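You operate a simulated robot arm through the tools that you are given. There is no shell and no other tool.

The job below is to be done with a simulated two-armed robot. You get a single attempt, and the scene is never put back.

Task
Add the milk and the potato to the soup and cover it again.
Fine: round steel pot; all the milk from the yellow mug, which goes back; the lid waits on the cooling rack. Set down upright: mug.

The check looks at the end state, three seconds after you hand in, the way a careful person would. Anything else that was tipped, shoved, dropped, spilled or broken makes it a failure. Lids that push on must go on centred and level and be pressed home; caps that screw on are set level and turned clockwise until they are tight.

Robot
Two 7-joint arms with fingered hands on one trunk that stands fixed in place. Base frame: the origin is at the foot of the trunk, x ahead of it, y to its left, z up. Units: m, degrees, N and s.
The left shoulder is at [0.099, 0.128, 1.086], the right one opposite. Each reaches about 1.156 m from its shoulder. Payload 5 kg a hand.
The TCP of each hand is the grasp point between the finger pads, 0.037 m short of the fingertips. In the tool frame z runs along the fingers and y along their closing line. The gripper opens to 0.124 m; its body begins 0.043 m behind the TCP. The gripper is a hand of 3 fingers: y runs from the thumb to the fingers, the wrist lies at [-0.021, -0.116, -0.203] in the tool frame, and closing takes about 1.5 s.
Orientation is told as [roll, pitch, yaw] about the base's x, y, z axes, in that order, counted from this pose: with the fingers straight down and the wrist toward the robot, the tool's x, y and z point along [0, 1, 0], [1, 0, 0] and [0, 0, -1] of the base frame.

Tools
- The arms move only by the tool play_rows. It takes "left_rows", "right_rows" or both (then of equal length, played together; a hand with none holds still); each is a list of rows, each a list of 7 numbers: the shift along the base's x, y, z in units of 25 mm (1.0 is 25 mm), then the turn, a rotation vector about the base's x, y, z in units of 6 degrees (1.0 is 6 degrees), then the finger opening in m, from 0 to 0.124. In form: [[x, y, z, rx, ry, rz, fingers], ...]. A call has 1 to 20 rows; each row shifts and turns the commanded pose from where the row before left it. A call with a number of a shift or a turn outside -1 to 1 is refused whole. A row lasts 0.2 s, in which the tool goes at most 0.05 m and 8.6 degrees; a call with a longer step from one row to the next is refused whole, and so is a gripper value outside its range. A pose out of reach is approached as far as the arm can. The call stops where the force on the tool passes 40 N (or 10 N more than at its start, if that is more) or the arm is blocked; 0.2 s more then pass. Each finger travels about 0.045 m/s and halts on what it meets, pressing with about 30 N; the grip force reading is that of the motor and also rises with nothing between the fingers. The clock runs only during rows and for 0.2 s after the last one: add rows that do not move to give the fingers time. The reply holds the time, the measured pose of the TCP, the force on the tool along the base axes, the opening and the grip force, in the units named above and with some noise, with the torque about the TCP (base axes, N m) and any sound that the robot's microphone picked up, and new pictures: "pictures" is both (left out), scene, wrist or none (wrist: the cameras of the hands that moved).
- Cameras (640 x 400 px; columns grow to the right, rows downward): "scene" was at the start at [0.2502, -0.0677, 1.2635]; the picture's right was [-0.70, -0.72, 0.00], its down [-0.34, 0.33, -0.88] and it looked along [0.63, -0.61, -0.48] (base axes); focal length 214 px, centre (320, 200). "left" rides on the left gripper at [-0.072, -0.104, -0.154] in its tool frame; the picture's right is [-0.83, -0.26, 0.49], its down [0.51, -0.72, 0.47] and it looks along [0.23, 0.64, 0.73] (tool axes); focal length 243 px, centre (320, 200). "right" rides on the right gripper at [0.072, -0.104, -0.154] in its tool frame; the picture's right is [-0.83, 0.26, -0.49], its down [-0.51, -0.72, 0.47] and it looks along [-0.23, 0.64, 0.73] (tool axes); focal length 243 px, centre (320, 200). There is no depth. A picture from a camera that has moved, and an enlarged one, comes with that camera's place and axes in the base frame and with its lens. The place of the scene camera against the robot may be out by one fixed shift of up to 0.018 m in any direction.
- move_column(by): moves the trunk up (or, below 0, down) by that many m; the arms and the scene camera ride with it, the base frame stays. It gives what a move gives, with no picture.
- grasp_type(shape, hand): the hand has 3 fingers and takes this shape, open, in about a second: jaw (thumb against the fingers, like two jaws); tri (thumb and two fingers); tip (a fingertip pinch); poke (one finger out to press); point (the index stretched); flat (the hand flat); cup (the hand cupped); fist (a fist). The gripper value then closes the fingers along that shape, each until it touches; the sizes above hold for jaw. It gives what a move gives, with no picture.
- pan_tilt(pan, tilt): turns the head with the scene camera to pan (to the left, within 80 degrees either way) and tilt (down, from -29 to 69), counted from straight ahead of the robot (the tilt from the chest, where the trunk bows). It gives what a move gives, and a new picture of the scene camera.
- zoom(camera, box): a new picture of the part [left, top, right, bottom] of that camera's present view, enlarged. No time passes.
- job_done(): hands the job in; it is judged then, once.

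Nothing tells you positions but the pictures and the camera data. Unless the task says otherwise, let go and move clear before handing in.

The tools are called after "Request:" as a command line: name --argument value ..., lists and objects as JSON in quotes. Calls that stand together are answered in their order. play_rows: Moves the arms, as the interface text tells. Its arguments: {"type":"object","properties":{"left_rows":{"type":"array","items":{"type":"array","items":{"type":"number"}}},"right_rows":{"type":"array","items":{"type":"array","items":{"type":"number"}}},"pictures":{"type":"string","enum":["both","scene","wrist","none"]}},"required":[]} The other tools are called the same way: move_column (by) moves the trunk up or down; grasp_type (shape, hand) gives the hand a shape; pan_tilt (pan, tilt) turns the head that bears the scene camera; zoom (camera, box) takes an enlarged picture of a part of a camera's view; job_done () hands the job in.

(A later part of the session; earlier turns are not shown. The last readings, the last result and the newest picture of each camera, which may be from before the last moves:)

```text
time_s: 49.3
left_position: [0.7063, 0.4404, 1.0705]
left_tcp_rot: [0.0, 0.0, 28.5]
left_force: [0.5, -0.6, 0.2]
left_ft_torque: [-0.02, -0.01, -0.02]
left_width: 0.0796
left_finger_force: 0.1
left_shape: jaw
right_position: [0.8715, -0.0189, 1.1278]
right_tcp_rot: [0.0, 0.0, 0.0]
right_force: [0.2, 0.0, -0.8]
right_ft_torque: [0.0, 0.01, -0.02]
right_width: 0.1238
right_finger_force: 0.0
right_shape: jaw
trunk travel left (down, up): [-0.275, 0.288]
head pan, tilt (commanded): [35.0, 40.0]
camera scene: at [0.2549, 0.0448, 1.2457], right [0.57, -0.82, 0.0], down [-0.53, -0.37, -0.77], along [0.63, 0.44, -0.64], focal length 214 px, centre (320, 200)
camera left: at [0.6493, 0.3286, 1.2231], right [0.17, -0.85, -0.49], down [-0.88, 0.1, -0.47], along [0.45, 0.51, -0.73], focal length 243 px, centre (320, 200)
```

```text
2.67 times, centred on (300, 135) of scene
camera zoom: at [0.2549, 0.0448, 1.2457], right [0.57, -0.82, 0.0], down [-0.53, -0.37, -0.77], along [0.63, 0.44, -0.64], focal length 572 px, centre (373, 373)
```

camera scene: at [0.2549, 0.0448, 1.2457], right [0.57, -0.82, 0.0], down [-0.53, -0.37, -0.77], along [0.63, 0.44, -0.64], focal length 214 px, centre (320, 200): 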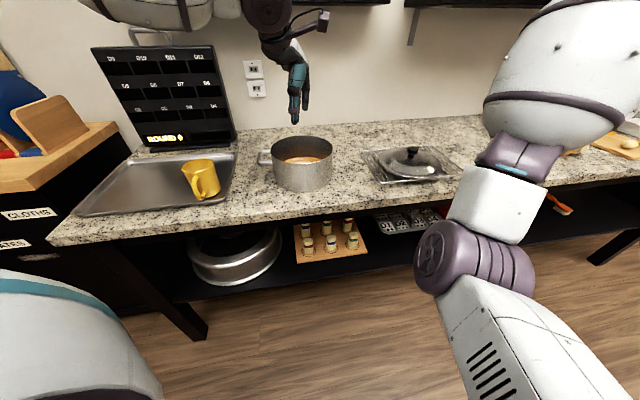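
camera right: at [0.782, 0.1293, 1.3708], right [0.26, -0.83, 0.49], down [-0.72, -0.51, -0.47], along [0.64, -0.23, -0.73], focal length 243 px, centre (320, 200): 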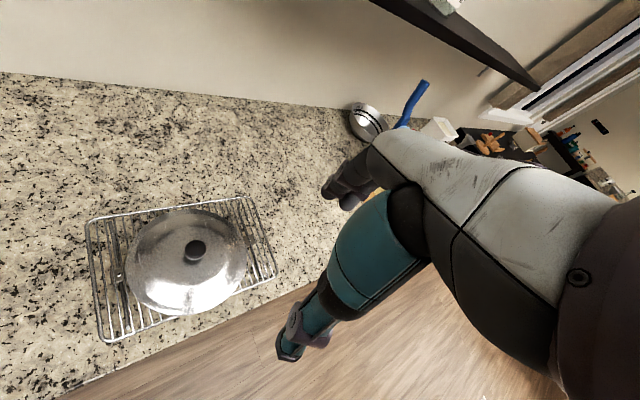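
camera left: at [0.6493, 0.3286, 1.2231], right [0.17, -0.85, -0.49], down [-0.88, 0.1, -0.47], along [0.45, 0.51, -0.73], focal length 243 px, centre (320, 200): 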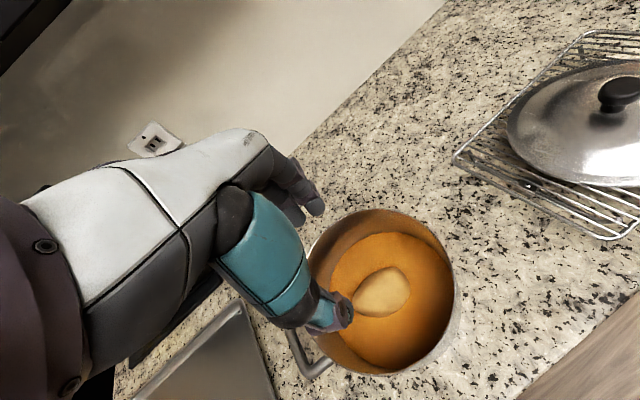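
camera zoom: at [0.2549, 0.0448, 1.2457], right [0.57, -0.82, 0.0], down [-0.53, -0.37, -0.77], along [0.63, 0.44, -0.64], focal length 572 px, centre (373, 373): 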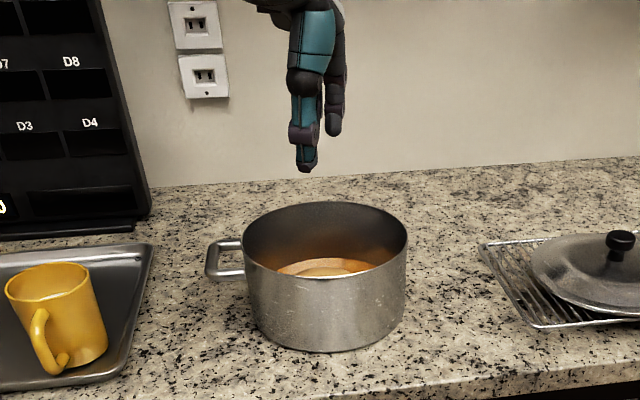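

The potato is in the soup. Before taking the mug I'll test, in free air above the pot, whether the left wrist can reach the tipped pouring attitude (roll about +45°) that my planned side grasp will need.

Request:
play_rows --left_rows '[[0, 0.4, 0.5, 0, 0, -0.8, 0.1], [0, 0.4, 0.5, 0, 0, -0.8, 0.1], [0, 0.4, 0.5, 0, 0, -0.8, 0.1], [0, 0.4, 0.5, 0, 0, -0.8, 0.124], [0, 0.4, 0.5, 0, 0, -0.8, 0.124], [0, 0.4, 0.5, 0, 0, -0.8, 0.124], [0, 0.4, 0.5, 0, 0, -0.8, 0.124], [0, 0.4, 0.5, 0, 0, -0.8, 0.124], [0, 0, 0, 0.912, -0.161, 0, 0.124], [0, 0, 0, 0.912, -0.161, 0, 0.124], [0, 0, 0, 0.912, -0.161, 0, 0.124], [0, 0, 0, 0.912, -0.161, 0, 0.124], [0, 0, 0, 0.912, -0.161, 0, 0.124], [0, 0, 0, 0.912, -0.161, 0, 0.124], [0, 0, 0, 0.912, -0.161, 0, 0.124], [0, 0, 0, 0.912, -0.161, 0, 0.124], [0, 0, 0, 0, 0, 0, 0.124], [0, 0, 0, 0, 0, 0, 0.124]]' --pictures "both"

```text
time_s: 53.1
left_position: [0.7062, 0.5204, 1.1703]
left_tcp_rot: [44.5, -0.1, -10.0]
left_force: [-0.1, 0.3, -0.8]
left_ft_torque: [0.01, 0.01, 0.01]
left_width: 0.1236
left_finger_force: 0.0
left_shape: jaw
right_position: [0.8709, -0.0184, 1.129]
right_tcp_rot: [0.0, -0.1, 0.0]
right_force: [0.9, -1.0, -0.1]
right_ft_torque: [-0.01, 0.02, -0.01]
right_width: 0.1237
right_finger_force: 0.1
right_shape: jaw
trunk travel left (down, up): [-0.275, 0.288]
head pan, tilt (commanded): [35.0, 40.0]
camera scene: at [0.2546, 0.0442, 1.2459], right [0.57, -0.82, 0.0], down [-0.53, -0.37, -0.77], along [0.63, 0.44, -0.64], focal length 214 px, centre (320, 200)
camera left: at [0.5753, 0.382, 1.2276], right [-0.3, -0.2, -0.93], down [-0.59, 0.81, 0.02], along [0.75, 0.56, -0.36], focal length 243 px, centre (320, 200)
```

scene: 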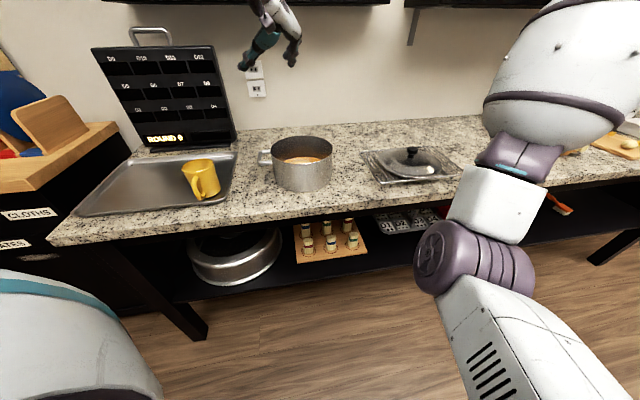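
left: 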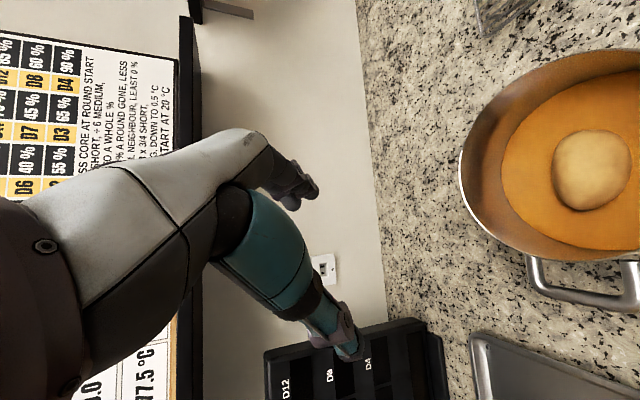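

The pour attitude is reachable. Next I'll look left to see the surroundings of the mug (cabinet, tray, counter end) before choosing the approach.

Request:
pan_tilt --pan 60 --tilt 35

```text
time_s: 54.0
left_position: [0.7057, 0.5186, 1.1707]
left_tcp_rot: [44.4, -0.1, -10.0]
left_force: [0.4, 0.0, -0.1]
left_ft_torque: [-0.05, 0.04, 0.02]
left_width: 0.1235
left_finger_force: 0.0
left_shape: jaw
right_position: [0.8712, -0.0182, 1.1301]
right_tcp_rot: [0.0, -0.1, -0.1]
right_force: [-0.5, 0.7, -0.5]
right_ft_torque: [-0.01, -0.01, -0.01]
right_width: 0.1238
right_finger_force: 0.1
right_shape: jaw
trunk travel left (down, up): [-0.275, 0.288]
head pan, tilt (commanded): [60.0, 35.0]
camera scene: at [0.229, 0.0719, 1.2534], right [0.87, -0.5, 0.0], down [-0.29, -0.5, -0.82], along [0.41, 0.71, -0.57], focal length 214 px, centre (320, 200)
```

scene: 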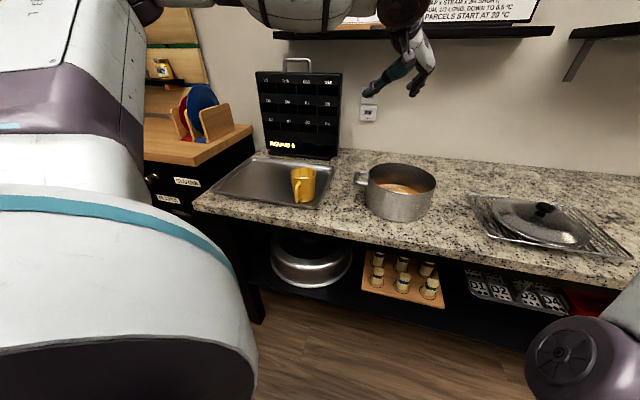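

The wooden cabinet at the left end stands higher than the counter with boards on it, so I prefer a steeper (about 45°) approach to the mug, which means pouring ends at roll ≈ +70–75°. I'll test that attitude here in the air.

Request:
play_rows --left_rows '[[0, 0, 0, 0.985, -0.174, 0, 0.124], [0, 0, 0, 0.985, -0.174, 0, 0.124], [0, 0, 0, 0.985, -0.174, 0, 0.124], [0, 0, 0, 0.985, -0.174, 0, 0.124], [0, 0, 0, 0.985, -0.174, 0, 0.124], [0, 0, 0, 0, 0, 0, 0.124], [0, 0, 0, 0, 0, 0, 0.124]]' --pictures "scene"

```text
time_s: 55.6
left_position: [0.7074, 0.5214, 1.1701]
left_tcp_rot: [74.5, -0.1, -10.0]
left_force: [0.3, -0.3, 0.1]
left_ft_torque: [0.01, 0.02, -0.01]
left_width: 0.1233
left_finger_force: 0.0
left_shape: jaw
right_position: [0.8721, -0.0188, 1.1289]
right_tcp_rot: [0.0, -0.2, 0.0]
right_force: [0.0, -0.9, -0.5]
right_ft_torque: [-0.02, 0.03, -0.01]
right_width: 0.1238
right_finger_force: 0.0
right_shape: jaw
trunk travel left (down, up): [-0.275, 0.288]
head pan, tilt (commanded): [60.0, 35.0]
camera scene: at [0.2291, 0.0719, 1.2534], right [0.87, -0.5, 0.0], down [-0.29, -0.5, -0.82], along [0.41, 0.71, -0.57], focal length 214 px, centre (320, 200)
```

scene: 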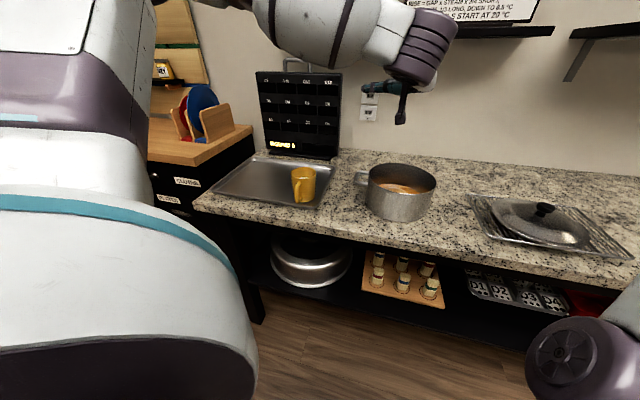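

Roll +74.5° works. Now I'll swing the left hand over to above the mug with roll −45°, yaw −10° (palm on the mug's left, jaws front/back clear of the handle).

Request:
play_rows --left_rows '[[-0.467, 0.218, -0.14, -0.981, 0.173, 0, 0.124], [-0.467, 0.218, -0.14, -0.981, 0.173, 0, 0.124], [-0.467, 0.218, -0.14, -0.981, 0.173, 0, 0.124], [-0.467, 0.218, -0.14, -0.981, 0.173, 0, 0.124], [-0.467, 0.218, -0.14, -0.981, 0.173, 0, 0.124], [-0.467, 0.218, -0.14, -0.981, 0.173, 0, 0.124], [-0.467, 0.218, -0.14, -0.981, 0.173, 0, 0.124], [-0.467, 0.218, -0.14, -0.981, 0.173, 0, 0.124], [-0.467, 0.218, -0.14, -0.981, 0.173, 0, 0.124], [-0.467, 0.218, -0.14, -0.981, 0.173, 0, 0.124], [-0.467, 0.218, -0.14, -0.981, 0.173, 0, 0.124], [-0.467, 0.218, -0.14, -0.981, 0.173, 0, 0.124], [-0.467, 0.218, -0.14, -0.981, 0.173, 0, 0.124], [-0.467, 0.218, -0.14, -0.981, 0.173, 0, 0.124], [-0.467, 0.218, -0.14, -0.981, 0.173, 0, 0.124], [-0.467, 0.218, -0.14, -0.981, 0.173, 0, 0.124], [-0.467, 0.218, -0.14, -0.981, 0.173, 0, 0.124], [-0.467, 0.218, -0.14, -0.981, 0.173, 0, 0.124], [-0.467, 0.218, -0.14, -0.981, 0.173, 0, 0.124], [-0.467, 0.218, -0.14, -0.981, 0.173, 0, 0.124]]' --pictures "both"

```text
time_s: 59.8
left_position: [0.4722, 0.6301, 1.0995]
left_tcp_rot: [-45.3, 0.0, -9.9]
left_force: [-0.7, -0.2, -0.1]
left_ft_torque: [0.0, -0.01, -0.04]
left_width: 0.1237
left_finger_force: 0.1
left_shape: jaw
right_position: [0.8702, -0.0179, 1.1295]
right_tcp_rot: [0.0, -0.1, 0.0]
right_force: [-0.5, -0.3, 0.0]
right_ft_torque: [-0.02, -0.02, -0.03]
right_width: 0.1238
right_finger_force: 0.1
right_shape: jaw
trunk travel left (down, up): [-0.275, 0.288]
head pan, tilt (commanded): [60.0, 35.0]
camera scene: at [0.229, 0.0725, 1.2534], right [0.87, -0.5, 0.0], down [-0.29, -0.5, -0.82], along [0.41, 0.71, -0.57], focal length 214 px, centre (320, 200)
camera left: at [0.3786, 0.7069, 1.2583], right [-0.42, -0.87, 0.24], down [-0.71, 0.15, -0.69], along [0.57, -0.46, -0.68], focal length 243 px, centre (320, 200)
```

scene: 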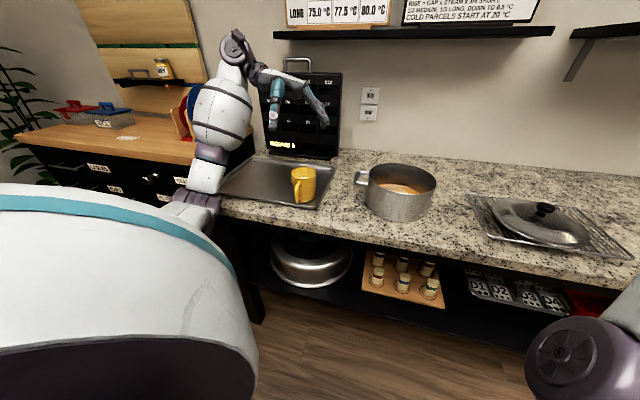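
left: 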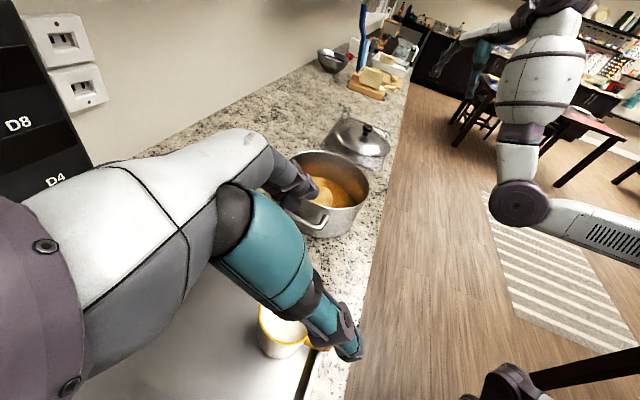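

Request:
zoom --camera "scene" --box '[120, 20, 360, 240]'

Request:
zoom --camera "left" --box '[180, 200, 440, 400]'

```text
1.82 times, centred on (240, 130) of scene
camera zoom: at [0.229, 0.0725, 1.2534], right [0.87, -0.5, 0.0], down [-0.29, -0.5, -0.82], along [0.41, 0.71, -0.57], focal length 390 px, centre (466, 327)
```

zoom: 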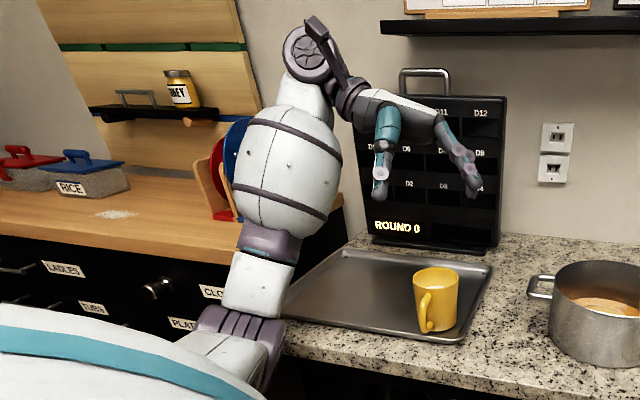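

```text
2.00 times, centred on (310, 300) of left
camera zoom: at [0.3786, 0.7069, 1.2583], right [-0.42, -0.87, 0.24], down [-0.71, 0.15, -0.69], along [0.57, -0.46, -0.68], focal length 485 px, centre (340, 0)
```

zoom: 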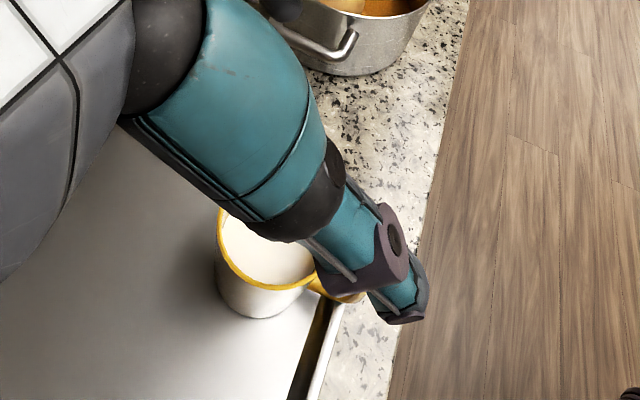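

The forearm/elbow would come close to the counter's front corner if I went down as is, so I'll raise the trunk by 0.15 m first to keep the elbow high.

Request:
move_column --by 0.15

Request:
zoom --camera "scene" --box '[80, 40, 400, 300]'

```text
time_s: 61.6
left_position: [0.4722, 0.6304, 1.2493]
left_tcp_rot: [-45.2, 0.2, -9.9]
left_force: [1.2, -0.3, 0.6]
left_ft_torque: [-0.02, 0.0, 0.0]
left_width: 0.1239
left_finger_force: 0.1
left_shape: jaw
right_position: [0.8723, -0.0199, 1.2779]
right_tcp_rot: [-0.1, 0.1, -0.1]
right_force: [0.0, 0.9, -0.1]
right_ft_torque: [-0.02, 0.01, 0.05]
right_width: 0.1239
right_finger_force: 0.0
right_shape: jaw
trunk travel left (down, up): [-0.425, 0.138]
head pan, tilt (commanded): [60.0, 35.0]
```

```text
1.54 times, centred on (240, 170) of scene
camera zoom: at [0.1904, 0.072, 1.4077], right [0.87, -0.5, 0.0], down [-0.29, -0.5, -0.82], along [0.41, 0.71, -0.57], focal length 330 px, centre (443, 246)
```

zoom: 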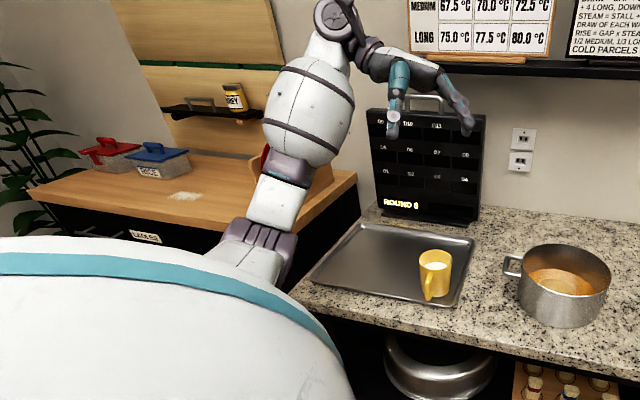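

Request:
play_rows --left_rows '[[0.01, 0, -0.92, 0, 0, 0, 0.124], [0.01, 0, -0.92, 0, 0, 0, 0.124], [0.01, 0, -0.92, 0, 0, 0, 0.124], [0.01, 0, -0.92, 0, 0, 0, 0.124], [0.01, 0, -0.92, 0, 0, 0, 0.124], [0.01, 0, -0.92, 0, 0, 0, 0.124], [0, 0, -0.92, 0, 0, 0, 0.124], [0, 0, -0.92, 0, 0, 0, 0.124], [0, 0, -0.92, 0, 0, 0, 0.124], [0, 0, -0.92, 0, 0, 0, 0.124], [0, 0, 0, 0, 0, 0, 0.124]]' --pictures "both"

Request:
zoom --camera "scene" --box '[120, 60, 360, 260]'

Request:
zoom --camera "left" --box '[180, 160, 440, 400]'

```text
time_s: 64.0
left_position: [0.4734, 0.6306, 1.0219]
left_tcp_rot: [-45.1, 0.0, -10.0]
left_force: [0.8, -1.0, 0.4]
left_ft_torque: [-0.01, -0.01, 0.04]
left_width: 0.1238
left_finger_force: 0.0
left_shape: jaw
right_position: [0.8715, -0.0191, 1.2802]
right_tcp_rot: [0.0, 0.0, 0.0]
right_force: [0.4, -0.3, -0.8]
right_ft_torque: [0.01, 0.0, 0.01]
right_width: 0.1237
right_finger_force: 0.1
right_shape: jaw
trunk travel left (down, up): [-0.425, 0.138]
head pan, tilt (commanded): [60.0, 35.0]
camera scene: at [0.1898, 0.0717, 1.408], right [0.87, -0.5, 0.0], down [-0.29, -0.5, -0.82], along [0.41, 0.71, -0.57], focal length 214 px, centre (320, 200)
camera left: at [0.3804, 0.7059, 1.179], right [-0.42, -0.88, 0.24], down [-0.71, 0.15, -0.69], along [0.57, -0.46, -0.68], focal length 243 px, centre (320, 200)
```

scene: 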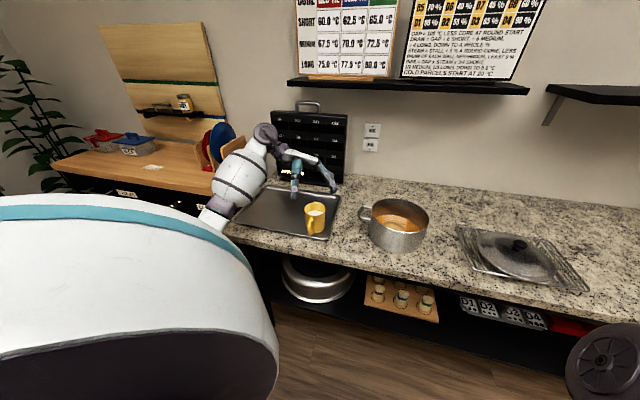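
left: 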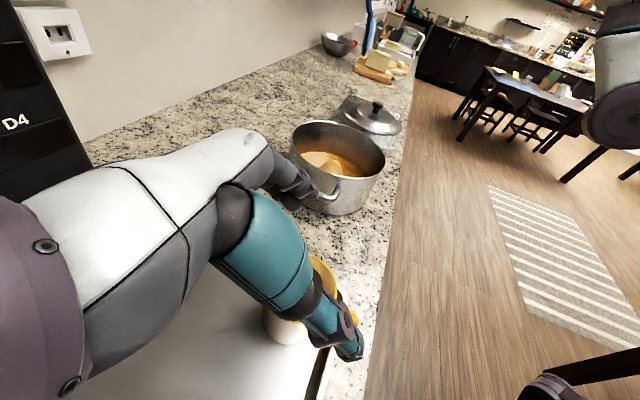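

```text
2.00 times, centred on (240, 160) of scene
camera zoom: at [0.1898, 0.0717, 1.408], right [0.87, -0.5, 0.0], down [-0.29, -0.5, -0.82], along [0.41, 0.71, -0.57], focal length 429 px, centre (480, 280)
```

zoom: 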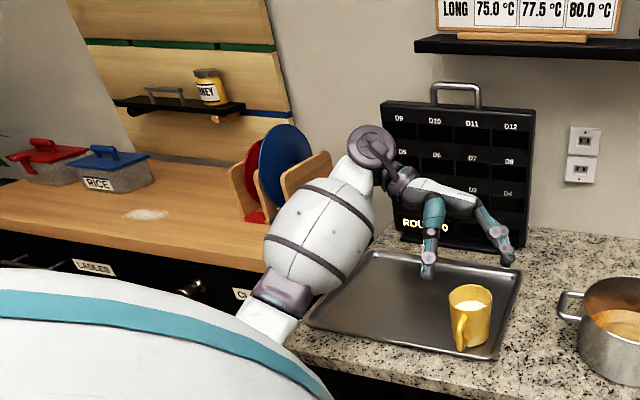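

```text
1.67 times, centred on (310, 280) of left
camera zoom: at [0.3804, 0.7059, 1.179], right [-0.42, -0.88, 0.24], down [-0.71, 0.15, -0.69], along [0.57, -0.46, -0.68], focal length 404 px, centre (337, 67)
```

zoom: 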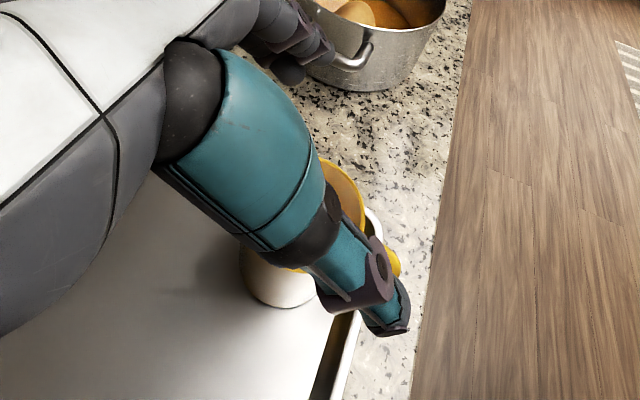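

The mug position is confirmed at (0.472, 0.616). To keep elbow clearance from the counter edge I'll raise the trunk another 0.12 m and then come back down.

Request:
move_column --by 0.12

Request:
play_rows --left_rows '[[0, 0, -0.8, 0, 0, 0, 0.124], [0, 0, -0.8, 0, 0, 0, 0.124], [0, 0, -0.8, 0, 0, 0, 0.124], [0, 0, -0.8, 0, 0, 0, 0.124], [0, 0, -0.8, 0, 0, 0, 0.124], [0, 0, -0.8, 0, 0, 0, 0.124], [0, 0, 0, 0, 0, 0, 0.124]]' --pictures "both"

Request:
zoom --camera "scene" --box '[120, 80, 360, 280]'

```text
time_s: 65.5
left_position: [0.4731, 0.6306, 1.1382]
left_tcp_rot: [-45.2, 0.2, -9.9]
left_force: [-0.4, -0.9, 0.7]
left_ft_torque: [-0.03, 0.01, -0.01]
left_width: 0.124
left_finger_force: 0.0
left_shape: jaw
right_position: [0.8732, -0.0182, 1.3969]
right_tcp_rot: [0.1, 0.2, -0.2]
right_force: [-0.4, 0.8, -1.4]
right_ft_torque: [-0.02, 0.0, 0.01]
right_width: 0.124
right_finger_force: 0.1
right_shape: jaw
trunk travel left (down, up): [-0.545, 0.018]
head pan, tilt (commanded): [60.0, 35.0]
```

```text
time_s: 67.1
left_position: [0.4728, 0.6302, 1.0196]
left_tcp_rot: [-45.2, 0.0, -10.0]
left_force: [0.2, -0.2, 0.8]
left_ft_torque: [-0.02, -0.01, -0.02]
left_width: 0.1239
left_finger_force: 0.0
left_shape: jaw
right_position: [0.8719, -0.0184, 1.4006]
right_tcp_rot: [0.0, 0.0, 0.1]
right_force: [-0.2, 0.1, 0.9]
right_ft_torque: [-0.02, -0.02, 0.01]
right_width: 0.1237
right_finger_force: 0.1
right_shape: jaw
trunk travel left (down, up): [-0.545, 0.018]
head pan, tilt (commanded): [60.0, 35.0]
camera scene: at [0.1039, 0.0718, 1.5544], right [0.87, -0.5, 0.0], down [-0.29, -0.5, -0.82], along [0.41, 0.71, -0.57], focal length 214 px, centre (320, 200)
camera left: at [0.3794, 0.706, 1.1788], right [-0.42, -0.88, 0.24], down [-0.71, 0.15, -0.69], along [0.57, -0.46, -0.68], focal length 243 px, centre (320, 200)
```

scene: 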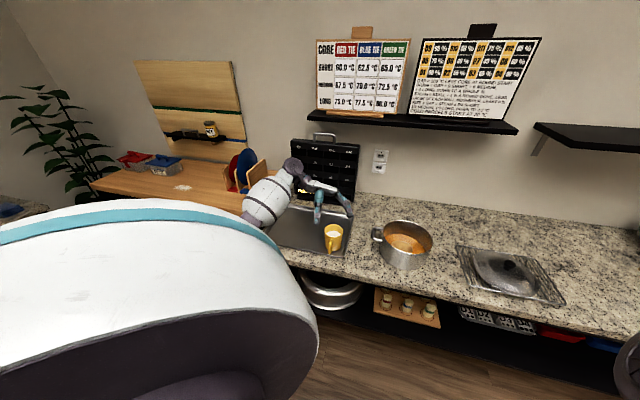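
left: 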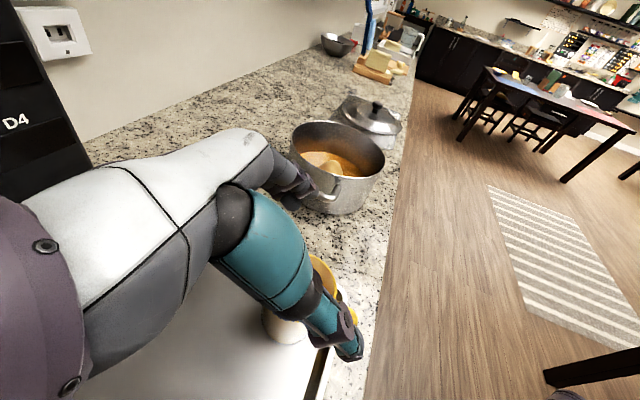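

```text
2.00 times, centred on (240, 180) of scene
camera zoom: at [0.1039, 0.0718, 1.5544], right [0.87, -0.5, 0.0], down [-0.29, -0.5, -0.82], along [0.41, 0.71, -0.57], focal length 429 px, centre (480, 240)
```

zoom: 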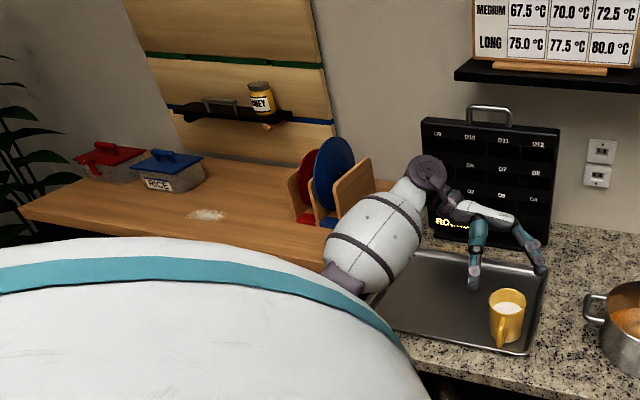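

Clearance looks good now. Descending so the fingertips come just to rim height, then I'll check the straddle.

Request:
play_rows --left_rows '[[0.02, 0, -0.6, 0, 0, 0, 0.124], [0.02, 0, -0.6, 0, 0, 0, 0.124], [0, 0, -0.6, 0, 0, 0, 0.124], [0, 0, -0.5, 0, 0, 0, 0.124], [0, 0, 0, 0, 0, 0, 0.124]]' --pictures "both"

Request:
zoom --camera "scene" --box '[270, 150, 390, 260]'

Request:
zoom --camera "left" --box '[200, 180, 440, 400]'

```text
time_s: 68.3
left_position: [0.4744, 0.6304, 0.9625]
left_tcp_rot: [-45.2, 0.0, -10.0]
left_force: [0.3, 0.7, 0.2]
left_ft_torque: [0.01, 0.0, 0.0]
left_width: 0.1237
left_finger_force: 0.0
left_shape: jaw
right_position: [0.8722, -0.0189, 1.3997]
right_tcp_rot: [0.0, 0.0, 0.1]
right_force: [-0.5, 0.6, 0.2]
right_ft_torque: [0.0, 0.0, 0.02]
right_width: 0.1239
right_finger_force: 0.1
right_shape: jaw
trunk travel left (down, up): [-0.545, 0.018]
head pan, tilt (commanded): [60.0, 35.0]
camera scene: at [0.1041, 0.0718, 1.5543], right [0.87, -0.5, 0.0], down [-0.29, -0.5, -0.82], along [0.41, 0.71, -0.57], focal length 214 px, centre (320, 200)
camera left: at [0.3812, 0.7058, 1.1212], right [-0.42, -0.88, 0.24], down [-0.71, 0.15, -0.69], along [0.57, -0.46, -0.68], focal length 243 px, centre (320, 200)
```

scene: 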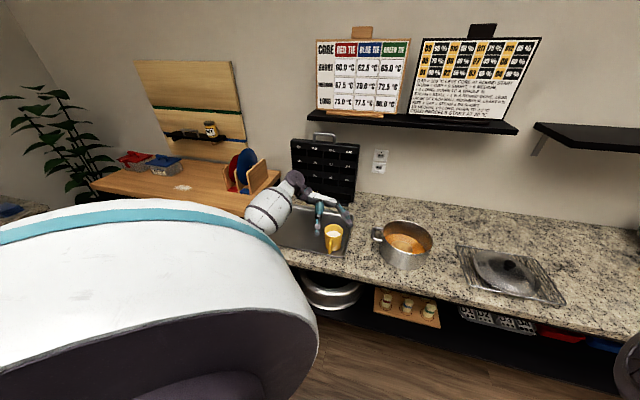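
left: 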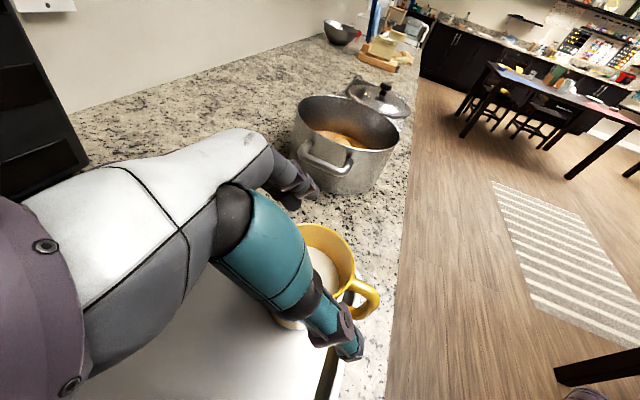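

```text
3.64 times, centred on (330, 205) of scene
camera zoom: at [0.1041, 0.0718, 1.5543], right [0.87, -0.5, 0.0], down [-0.29, -0.5, -0.82], along [0.41, 0.71, -0.57], focal length 780 px, centre (284, 182)
```

zoom: 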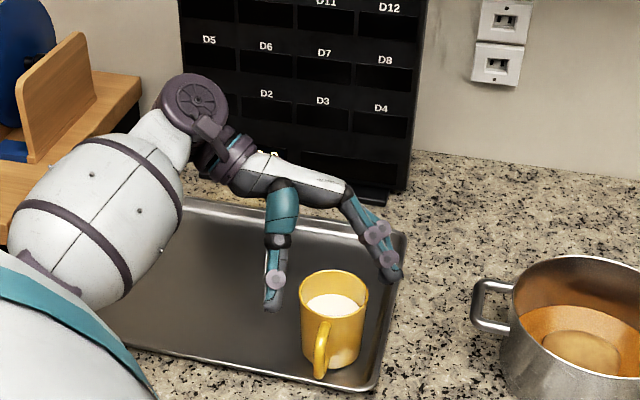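

```text
1.82 times, centred on (320, 290) of left
camera zoom: at [0.3812, 0.7058, 1.1212], right [-0.42, -0.88, 0.24], down [-0.71, 0.15, -0.69], along [0.57, -0.46, -0.68], focal length 441 px, centre (320, 36)
```

zoom: 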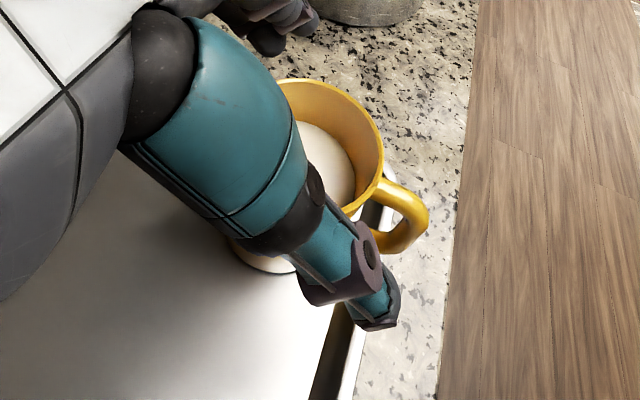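

The fingertips' midpoint coincides with the mug centre. I'll lower further in small steps, checking force for any touch of palm on rim.

Request:
play_rows --left_rows '[[0, 0.05, -0.3, 0, 0, 0, 0.124], [0, 0.05, -0.3, 0, 0, 0, 0.124], [0, 0.05, -0.3, 0, 0, 0, 0.124], [0, 0, 0, 0, 0, 0, 0.124]]' --pictures "wrist"

Request:
zoom --camera "scene" --box '[270, 150, 390, 260]'

Request:
zoom --camera "left" --box '[200, 140, 440, 360]'

```text
time_s: 69.3
left_position: [0.475, 0.632, 0.9392]
left_tcp_rot: [-45.2, 0.1, -10.1]
left_force: [0.1, 0.2, 0.0]
left_ft_torque: [0.02, -0.03, -0.01]
left_width: 0.1238
left_finger_force: 0.1
left_shape: jaw
right_position: [0.8723, -0.0182, 1.4005]
right_tcp_rot: [0.0, 0.0, 0.0]
right_force: [-0.1, 0.2, 0.5]
right_ft_torque: [-0.03, -0.04, 0.01]
right_width: 0.1239
right_finger_force: 0.0
right_shape: jaw
trunk travel left (down, up): [-0.545, 0.018]
head pan, tilt (commanded): [60.0, 35.0]
camera left: at [0.3811, 0.7094, 1.0984], right [-0.42, -0.88, 0.24], down [-0.71, 0.15, -0.69], along [0.57, -0.46, -0.68], focal length 243 px, centre (320, 200)
```

left: 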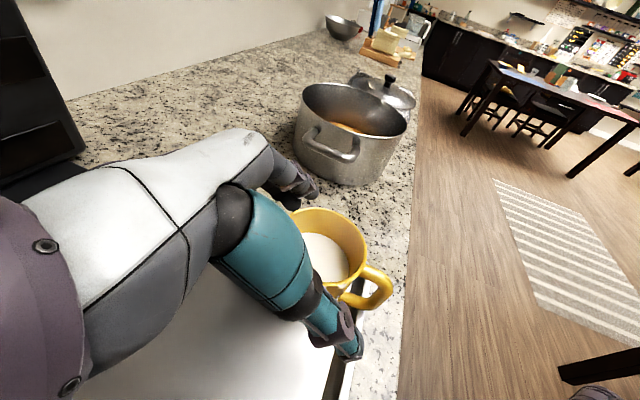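

```text
3.64 times, centred on (330, 205) of scene
camera zoom: at [0.1042, 0.0719, 1.5543], right [0.87, -0.5, 0.0], down [-0.29, -0.5, -0.82], along [0.41, 0.71, -0.57], focal length 780 px, centre (284, 182)
```

zoom: 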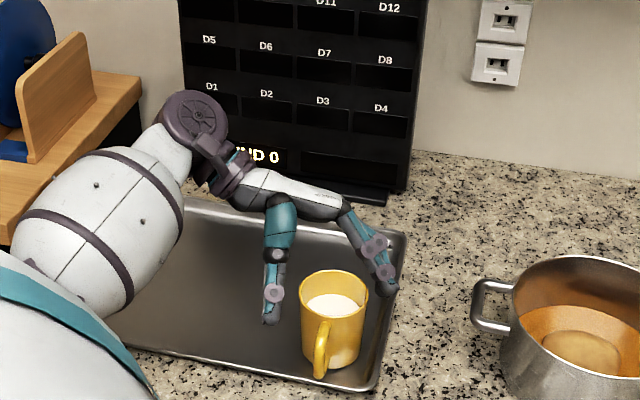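

```text
1.82 times, centred on (320, 250) of left
camera zoom: at [0.3811, 0.7094, 1.0984], right [-0.42, -0.88, 0.24], down [-0.71, 0.15, -0.69], along [0.57, -0.46, -0.68], focal length 441 px, centre (320, 109)
```

zoom: 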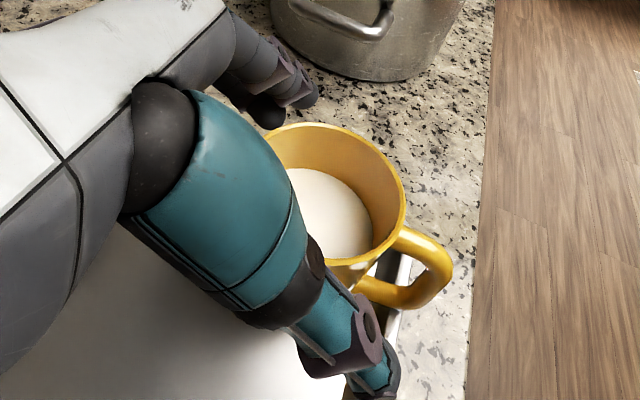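

Request:
play_rows --left_rows '[[0, 0.04, -0.3, 0, 0, 0, 0.124], [0, 0.04, -0.3, 0, 0, 0, 0.124], [0, 0, -0.3, 0, 0, 0, 0.124], [0, 0, 0, 0, 0, 0, 0.124]]' --pictures "wrist"

Request:
zoom --camera "scene" --box '[290, 170, 370, 250]'

Request:
zoom --camera "left" --box '[200, 140, 440, 360]'

```text
time_s: 70.3
left_position: [0.474, 0.6364, 0.9167]
left_tcp_rot: [-45.1, -0.1, -10.0]
left_force: [-0.4, 0.3, 0.3]
left_ft_torque: [-0.01, 0.02, 0.01]
left_width: 0.1236
left_finger_force: 0.1
left_shape: jaw
right_position: [0.8717, -0.0187, 1.3998]
right_tcp_rot: [0.0, -0.1, 0.0]
right_force: [0.6, 0.5, 1.0]
right_ft_torque: [-0.02, 0.0, 0.05]
right_width: 0.124
right_finger_force: 0.1
right_shape: jaw
trunk travel left (down, up): [-0.545, 0.018]
head pan, tilt (commanded): [60.0, 35.0]
camera left: at [0.3809, 0.7119, 1.0759], right [-0.42, -0.88, 0.24], down [-0.71, 0.15, -0.69], along [0.57, -0.46, -0.68], focal length 243 px, centre (320, 200)
```

left: 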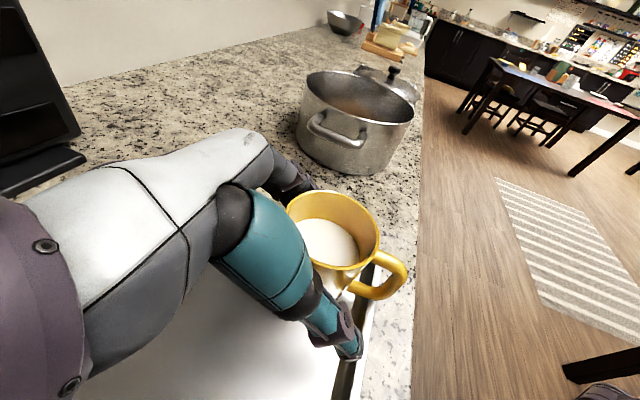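

```text
5.00 times, centred on (330, 210) of scene
camera zoom: at [0.1042, 0.0719, 1.5543], right [0.87, -0.5, 0.0], down [-0.29, -0.5, -0.82], along [0.41, 0.71, -0.57], focal length 1072 px, centre (270, 150)
```

zoom: 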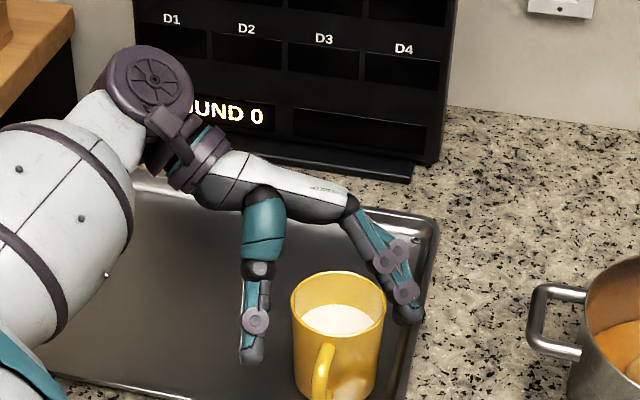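

```text
1.82 times, centred on (320, 250) of left
camera zoom: at [0.3809, 0.7119, 1.0759], right [-0.42, -0.88, 0.24], down [-0.71, 0.15, -0.69], along [0.57, -0.46, -0.68], focal length 441 px, centre (320, 109)
```

zoom: 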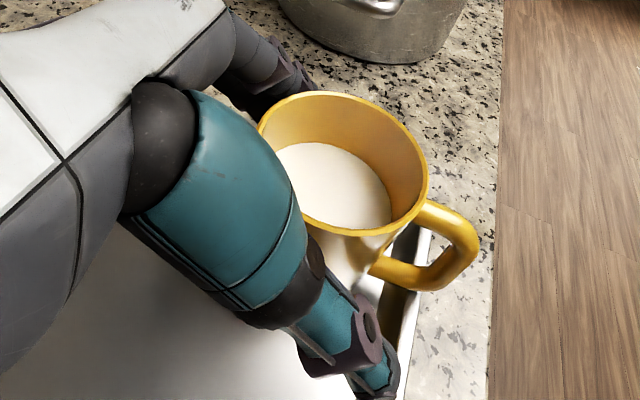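

The mug sits between thumb and fingers with no contact. I'll slide 8 mm further onto it and close slowly.

Request:
play_rows --left_rows '[[-0.03, -0.16, 0, 0, 0, 0, 0.124], [-0.03, -0.16, 0, 0, 0, 0, 0.124], [0, 0, 0, 0, 0, 0, 0.118], [0, 0, 0, 0, 0, 0, 0.112], [0, 0, 0, 0, 0, 0, 0.106], [0, 0, 0, 0, 0, 0, 0.1], [0, 0, 0, 0, 0, 0, 0.095], [0, 0, 0, 0, 0, 0, 0.09], [0, 0, 0, 0, 0, 0, 0.085], [0, 0, 0, 0, 0, 0, 0.08]]' --pictures "wrist"

Request:
zoom --camera "scene" --box '[290, 170, 370, 250]'

Request:
zoom --camera "left" --box '[200, 140, 440, 360]'

```text
time_s: 72.5
left_position: [0.4717, 0.6296, 0.918]
left_tcp_rot: [-45.2, -0.1, -10.0]
left_force: [0.1, -0.4, -0.2]
left_ft_torque: [0.0, -0.01, -0.01]
left_width: 0.0804
left_finger_force: 0.1
left_shape: jaw
right_position: [0.8717, -0.018, 1.3999]
right_tcp_rot: [0.0, 0.0, 0.1]
right_force: [0.1, 0.1, -1.2]
right_ft_torque: [0.0, -0.01, -0.02]
right_width: 0.1241
right_finger_force: 0.0
right_shape: jaw
trunk travel left (down, up): [-0.545, 0.018]
head pan, tilt (commanded): [60.0, 35.0]
camera left: at [0.3797, 0.7039, 1.0759], right [-0.42, -0.88, 0.24], down [-0.71, 0.15, -0.69], along [0.57, -0.46, -0.68], focal length 243 px, centre (320, 200)
```

left: 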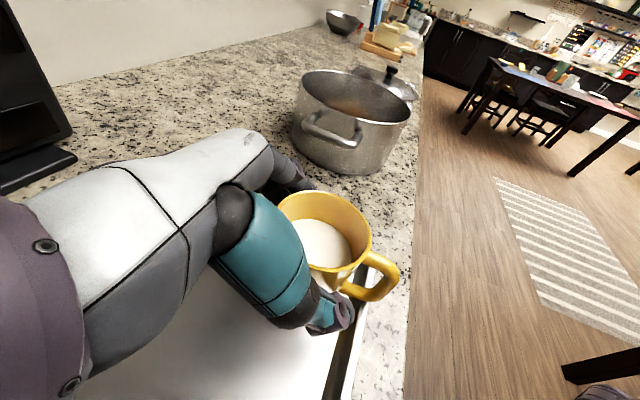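

```text
5.00 times, centred on (330, 210) of scene
camera zoom: at [0.1042, 0.0719, 1.5543], right [0.87, -0.5, 0.0], down [-0.29, -0.5, -0.82], along [0.41, 0.71, -0.57], focal length 1072 px, centre (270, 150)
```

zoom: 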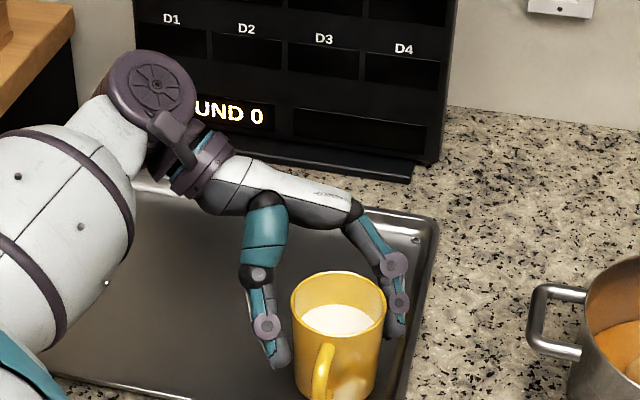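

```text
1.82 times, centred on (320, 250) of left
camera zoom: at [0.3797, 0.7039, 1.0759], right [-0.42, -0.88, 0.24], down [-0.71, 0.15, -0.69], along [0.57, -0.46, -0.68], focal length 441 px, centre (320, 109)
```

zoom: 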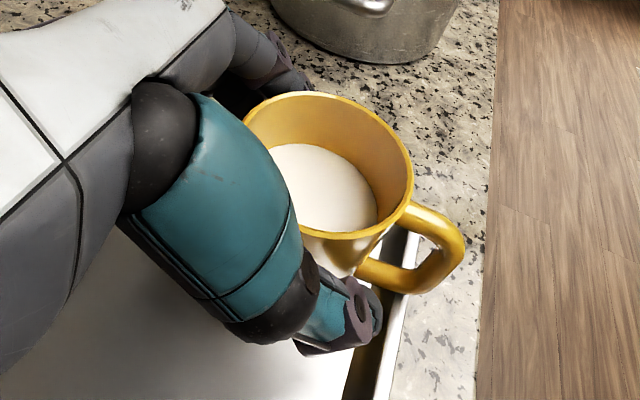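

Request:
play_rows --left_rows '[[0, 0, 0, 0, 0, 0, 0.076], [0, 0, 0, 0, 0, 0, 0.072], [0, 0, 0, 0, 0, 0, 0.068], [0, 0, 0, 0, 0, 0, 0.064], [0, 0, 0, 0, 0, 0, 0.06], [0, 0, 0, 0, 0, 0, 0.06]]' --pictures "wrist"

Request:
zoom --camera "scene" --box '[290, 170, 370, 250]'

Request:
zoom --camera "left" --box '[200, 140, 440, 360]'

```text
time_s: 73.9
left_position: [0.4727, 0.6279, 0.9166]
left_tcp_rot: [-45.3, 0.1, -10.1]
left_force: [0.0, -1.3, 0.1]
left_ft_torque: [0.06, 0.01, 0.02]
left_width: 0.0678
left_finger_force: 30.2
left_shape: jaw
right_position: [0.8707, -0.0192, 1.4003]
right_tcp_rot: [0.1, 0.1, 0.0]
right_force: [-1.2, -1.3, 0.1]
right_ft_torque: [0.0, -0.03, -0.05]
right_width: 0.1238
right_finger_force: 0.1
right_shape: jaw
trunk travel left (down, up): [-0.545, 0.018]
head pan, tilt (commanded): [60.0, 35.0]
camera left: at [0.3798, 0.7039, 1.0757], right [-0.42, -0.88, 0.24], down [-0.71, 0.15, -0.69], along [0.57, -0.46, -0.68], focal length 243 px, centre (320, 200)
```

left: 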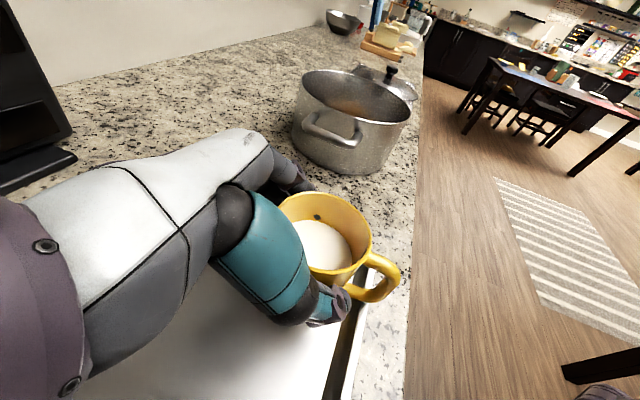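

```text
5.00 times, centred on (330, 210) of scene
camera zoom: at [0.1044, 0.072, 1.5543], right [0.87, -0.5, 0.0], down [-0.29, -0.5, -0.82], along [0.41, 0.71, -0.57], focal length 1072 px, centre (270, 150)
```

zoom: 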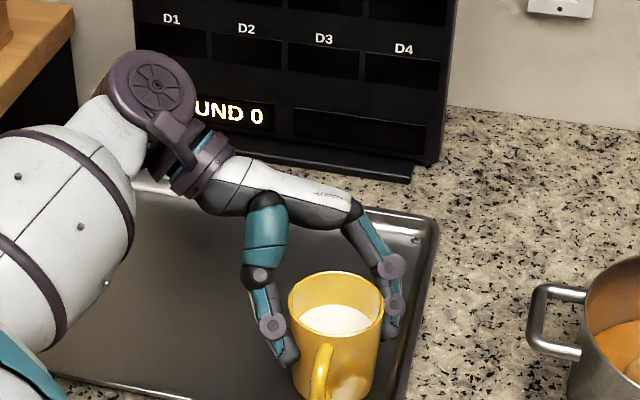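

```text
1.82 times, centred on (320, 250) of left
camera zoom: at [0.3798, 0.7039, 1.0757], right [-0.42, -0.88, 0.24], down [-0.71, 0.15, -0.69], along [0.57, -0.46, -0.68], focal length 441 px, centre (320, 109)
```

zoom: 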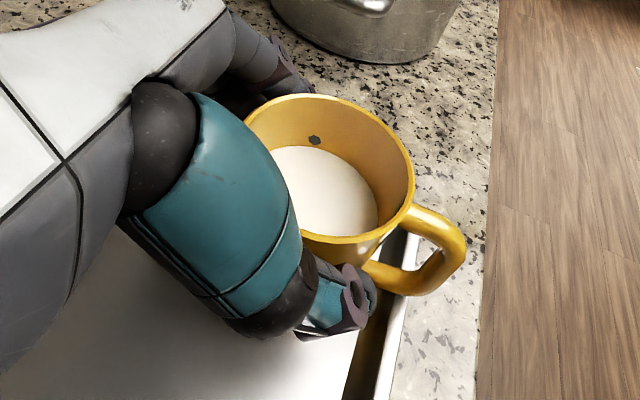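

The mug is gripped (67.8 mm, 30 N); resting pose recorded as TCP (0.4727, 0.6279, 0.9166). I'll lift a little and check that it stays level.

Request:
play_rows --left_rows '[[0, 0, 0, 0, 0, 0, 0.03], [0, 0, 0, 0, 0, 0, 0.03], [0, 0, 0.2, 0, 0, 0, 0.03], [0, 0, 0.3, 0, 0, 0, 0.03], [0, 0, 0.4, 0, 0, 0, 0.03], [0, 0, 0.4, 0, 0, 0, 0.03], [0, 0, 0, 0, 0, 0, 0.03]]' --pictures "wrist"

Request:
zoom --camera "scene" --box '[290, 170, 370, 250]'

Request:
zoom --camera "left" --box '[200, 140, 440, 360]'

```text
time_s: 75.5
left_position: [0.4732, 0.6277, 0.9485]
left_tcp_rot: [-45.3, 0.1, -9.9]
left_force: [0.5, 0.2, -4.4]
left_ft_torque: [0.05, 0.0, 0.02]
left_width: 0.0679
left_finger_force: 29.8
left_shape: jaw
right_position: [0.8709, -0.0178, 1.4007]
right_tcp_rot: [0.0, 0.0, 0.0]
right_force: [0.2, -0.1, -0.2]
right_ft_torque: [0.0, -0.03, -0.02]
right_width: 0.1236
right_finger_force: 0.1
right_shape: jaw
trunk travel left (down, up): [-0.545, 0.018]
head pan, tilt (commanded): [60.0, 35.0]
camera left: at [0.3793, 0.7037, 1.1084], right [-0.42, -0.88, 0.24], down [-0.71, 0.15, -0.69], along [0.57, -0.46, -0.68], focal length 243 px, centre (320, 200)
```

left: 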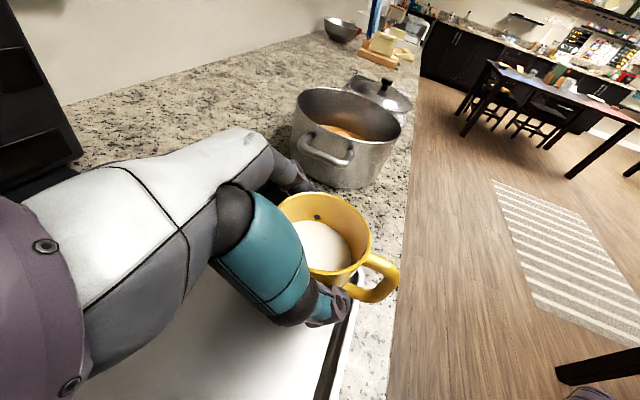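

```text
5.00 times, centred on (330, 210) of scene
camera zoom: at [0.1046, 0.0724, 1.5542], right [0.87, -0.5, 0.0], down [-0.29, -0.5, -0.82], along [0.41, 0.71, -0.57], focal length 1072 px, centre (270, 150)
```

zoom: 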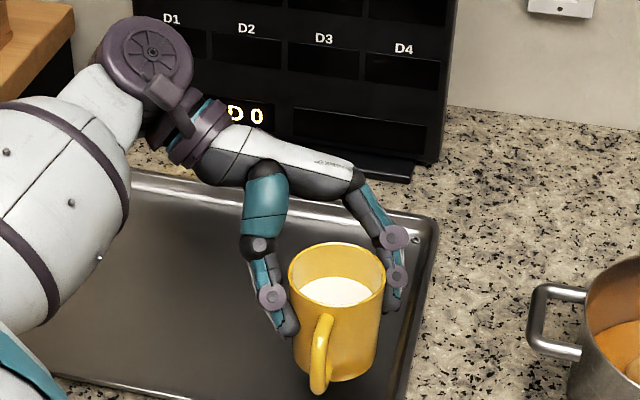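

```text
1.82 times, centred on (320, 250) of left
camera zoom: at [0.3793, 0.7037, 1.1084], right [-0.42, -0.88, 0.24], down [-0.71, 0.15, -0.69], along [0.57, -0.46, -0.68], focal length 441 px, centre (320, 109)
```

zoom: 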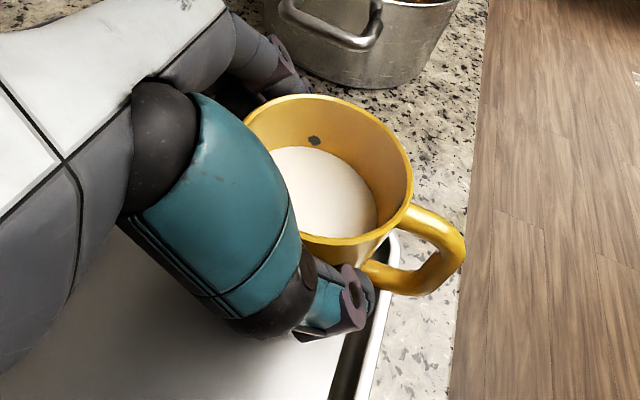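

The mug hangs level and firm (about 4.4 N). I'll lift it clear first, smoothly.

Request:
play_rows --left_rows '[[0, 0, 0.2, 0, 0, 0, 0.03], [0, 0, 0.4, 0, 0, 0, 0.03], [0, 0, 0.6, 0, 0, 0, 0.03], [0, 0, 0.6, 0, 0, 0, 0.03], [0, 0, 0.6, 0, 0, 0, 0.03], [0, 0, 0.6, 0, 0, 0, 0.03], [0, 0, 0.6, 0, 0, 0, 0.03], [0, 0, 0.6, 0, 0, 0, 0.03], [0, 0, 0.6, 0, 0, 0, 0.03], [0.1, -0.06, 0.6, 0, 0, 0, 0.03], [0.2, -0.12, 0.6, 0, 0, 0, 0.03], [0.3, -0.18, 0.6, 0, 0, 0, 0.03], [0.4, -0.24, 0.6, 0, 0, 0, 0.03], [0.5, -0.3, 0.6, 0, 0, 0, 0.03], [0.6, -0.362, 0.6, 0, 0, 0, 0.03], [0.6, -0.362, 0.6, 0, 0, 0, 0.03], [0.6, -0.362, 0.6, 0, 0, 0, 0.03], [0.6, -0.362, 0.6, 0, 0, 0, 0.03], [0.6, -0.362, 0.4, 0, 0, 0, 0.03], [0.6, -0.362, 0.2, 0, 0, 0, 0.03]]' --pictures "both"

```text
time_s: 79.7
left_position: [0.6027, 0.5509, 1.22]
left_tcp_rot: [-45.2, 0.0, -9.9]
left_force: [0.0, -0.3, -4.0]
left_ft_torque: [0.07, 0.03, -0.02]
left_width: 0.0676
left_finger_force: 29.8
left_shape: jaw
right_position: [0.8724, -0.0178, 1.3994]
right_tcp_rot: [0.1, 0.0, 0.0]
right_force: [0.5, 0.2, 0.2]
right_ft_torque: [-0.01, 0.03, 0.0]
right_width: 0.1239
right_finger_force: 0.0
right_shape: jaw
trunk travel left (down, up): [-0.545, 0.018]
head pan, tilt (commanded): [60.0, 35.0]
camera scene: at [0.1055, 0.0719, 1.5542], right [0.87, -0.5, 0.0], down [-0.29, -0.5, -0.82], along [0.41, 0.71, -0.57], focal length 214 px, centre (320, 200)
camera left: at [0.5094, 0.6273, 1.3782], right [-0.42, -0.88, 0.24], down [-0.71, 0.15, -0.69], along [0.57, -0.46, -0.68], focal length 243 px, centre (320, 200)
```

scene: 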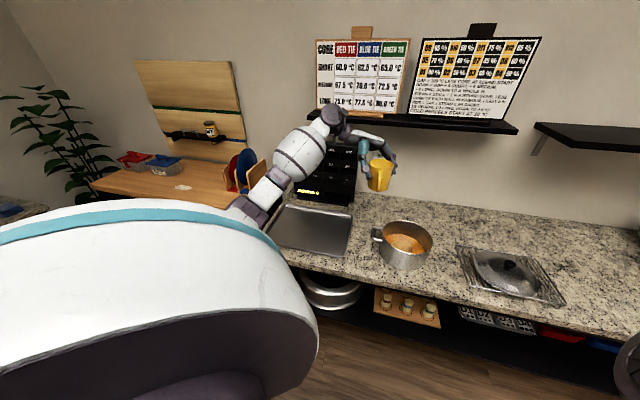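
left: 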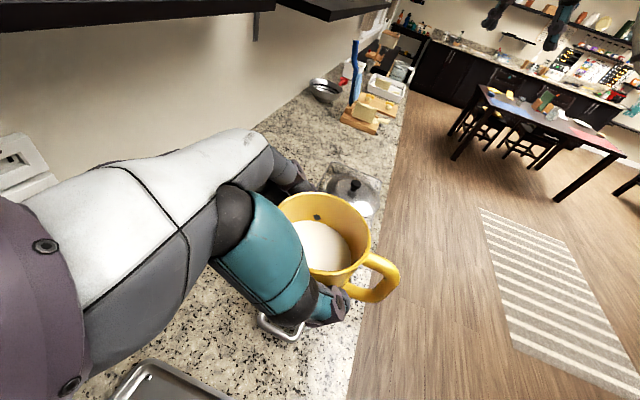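

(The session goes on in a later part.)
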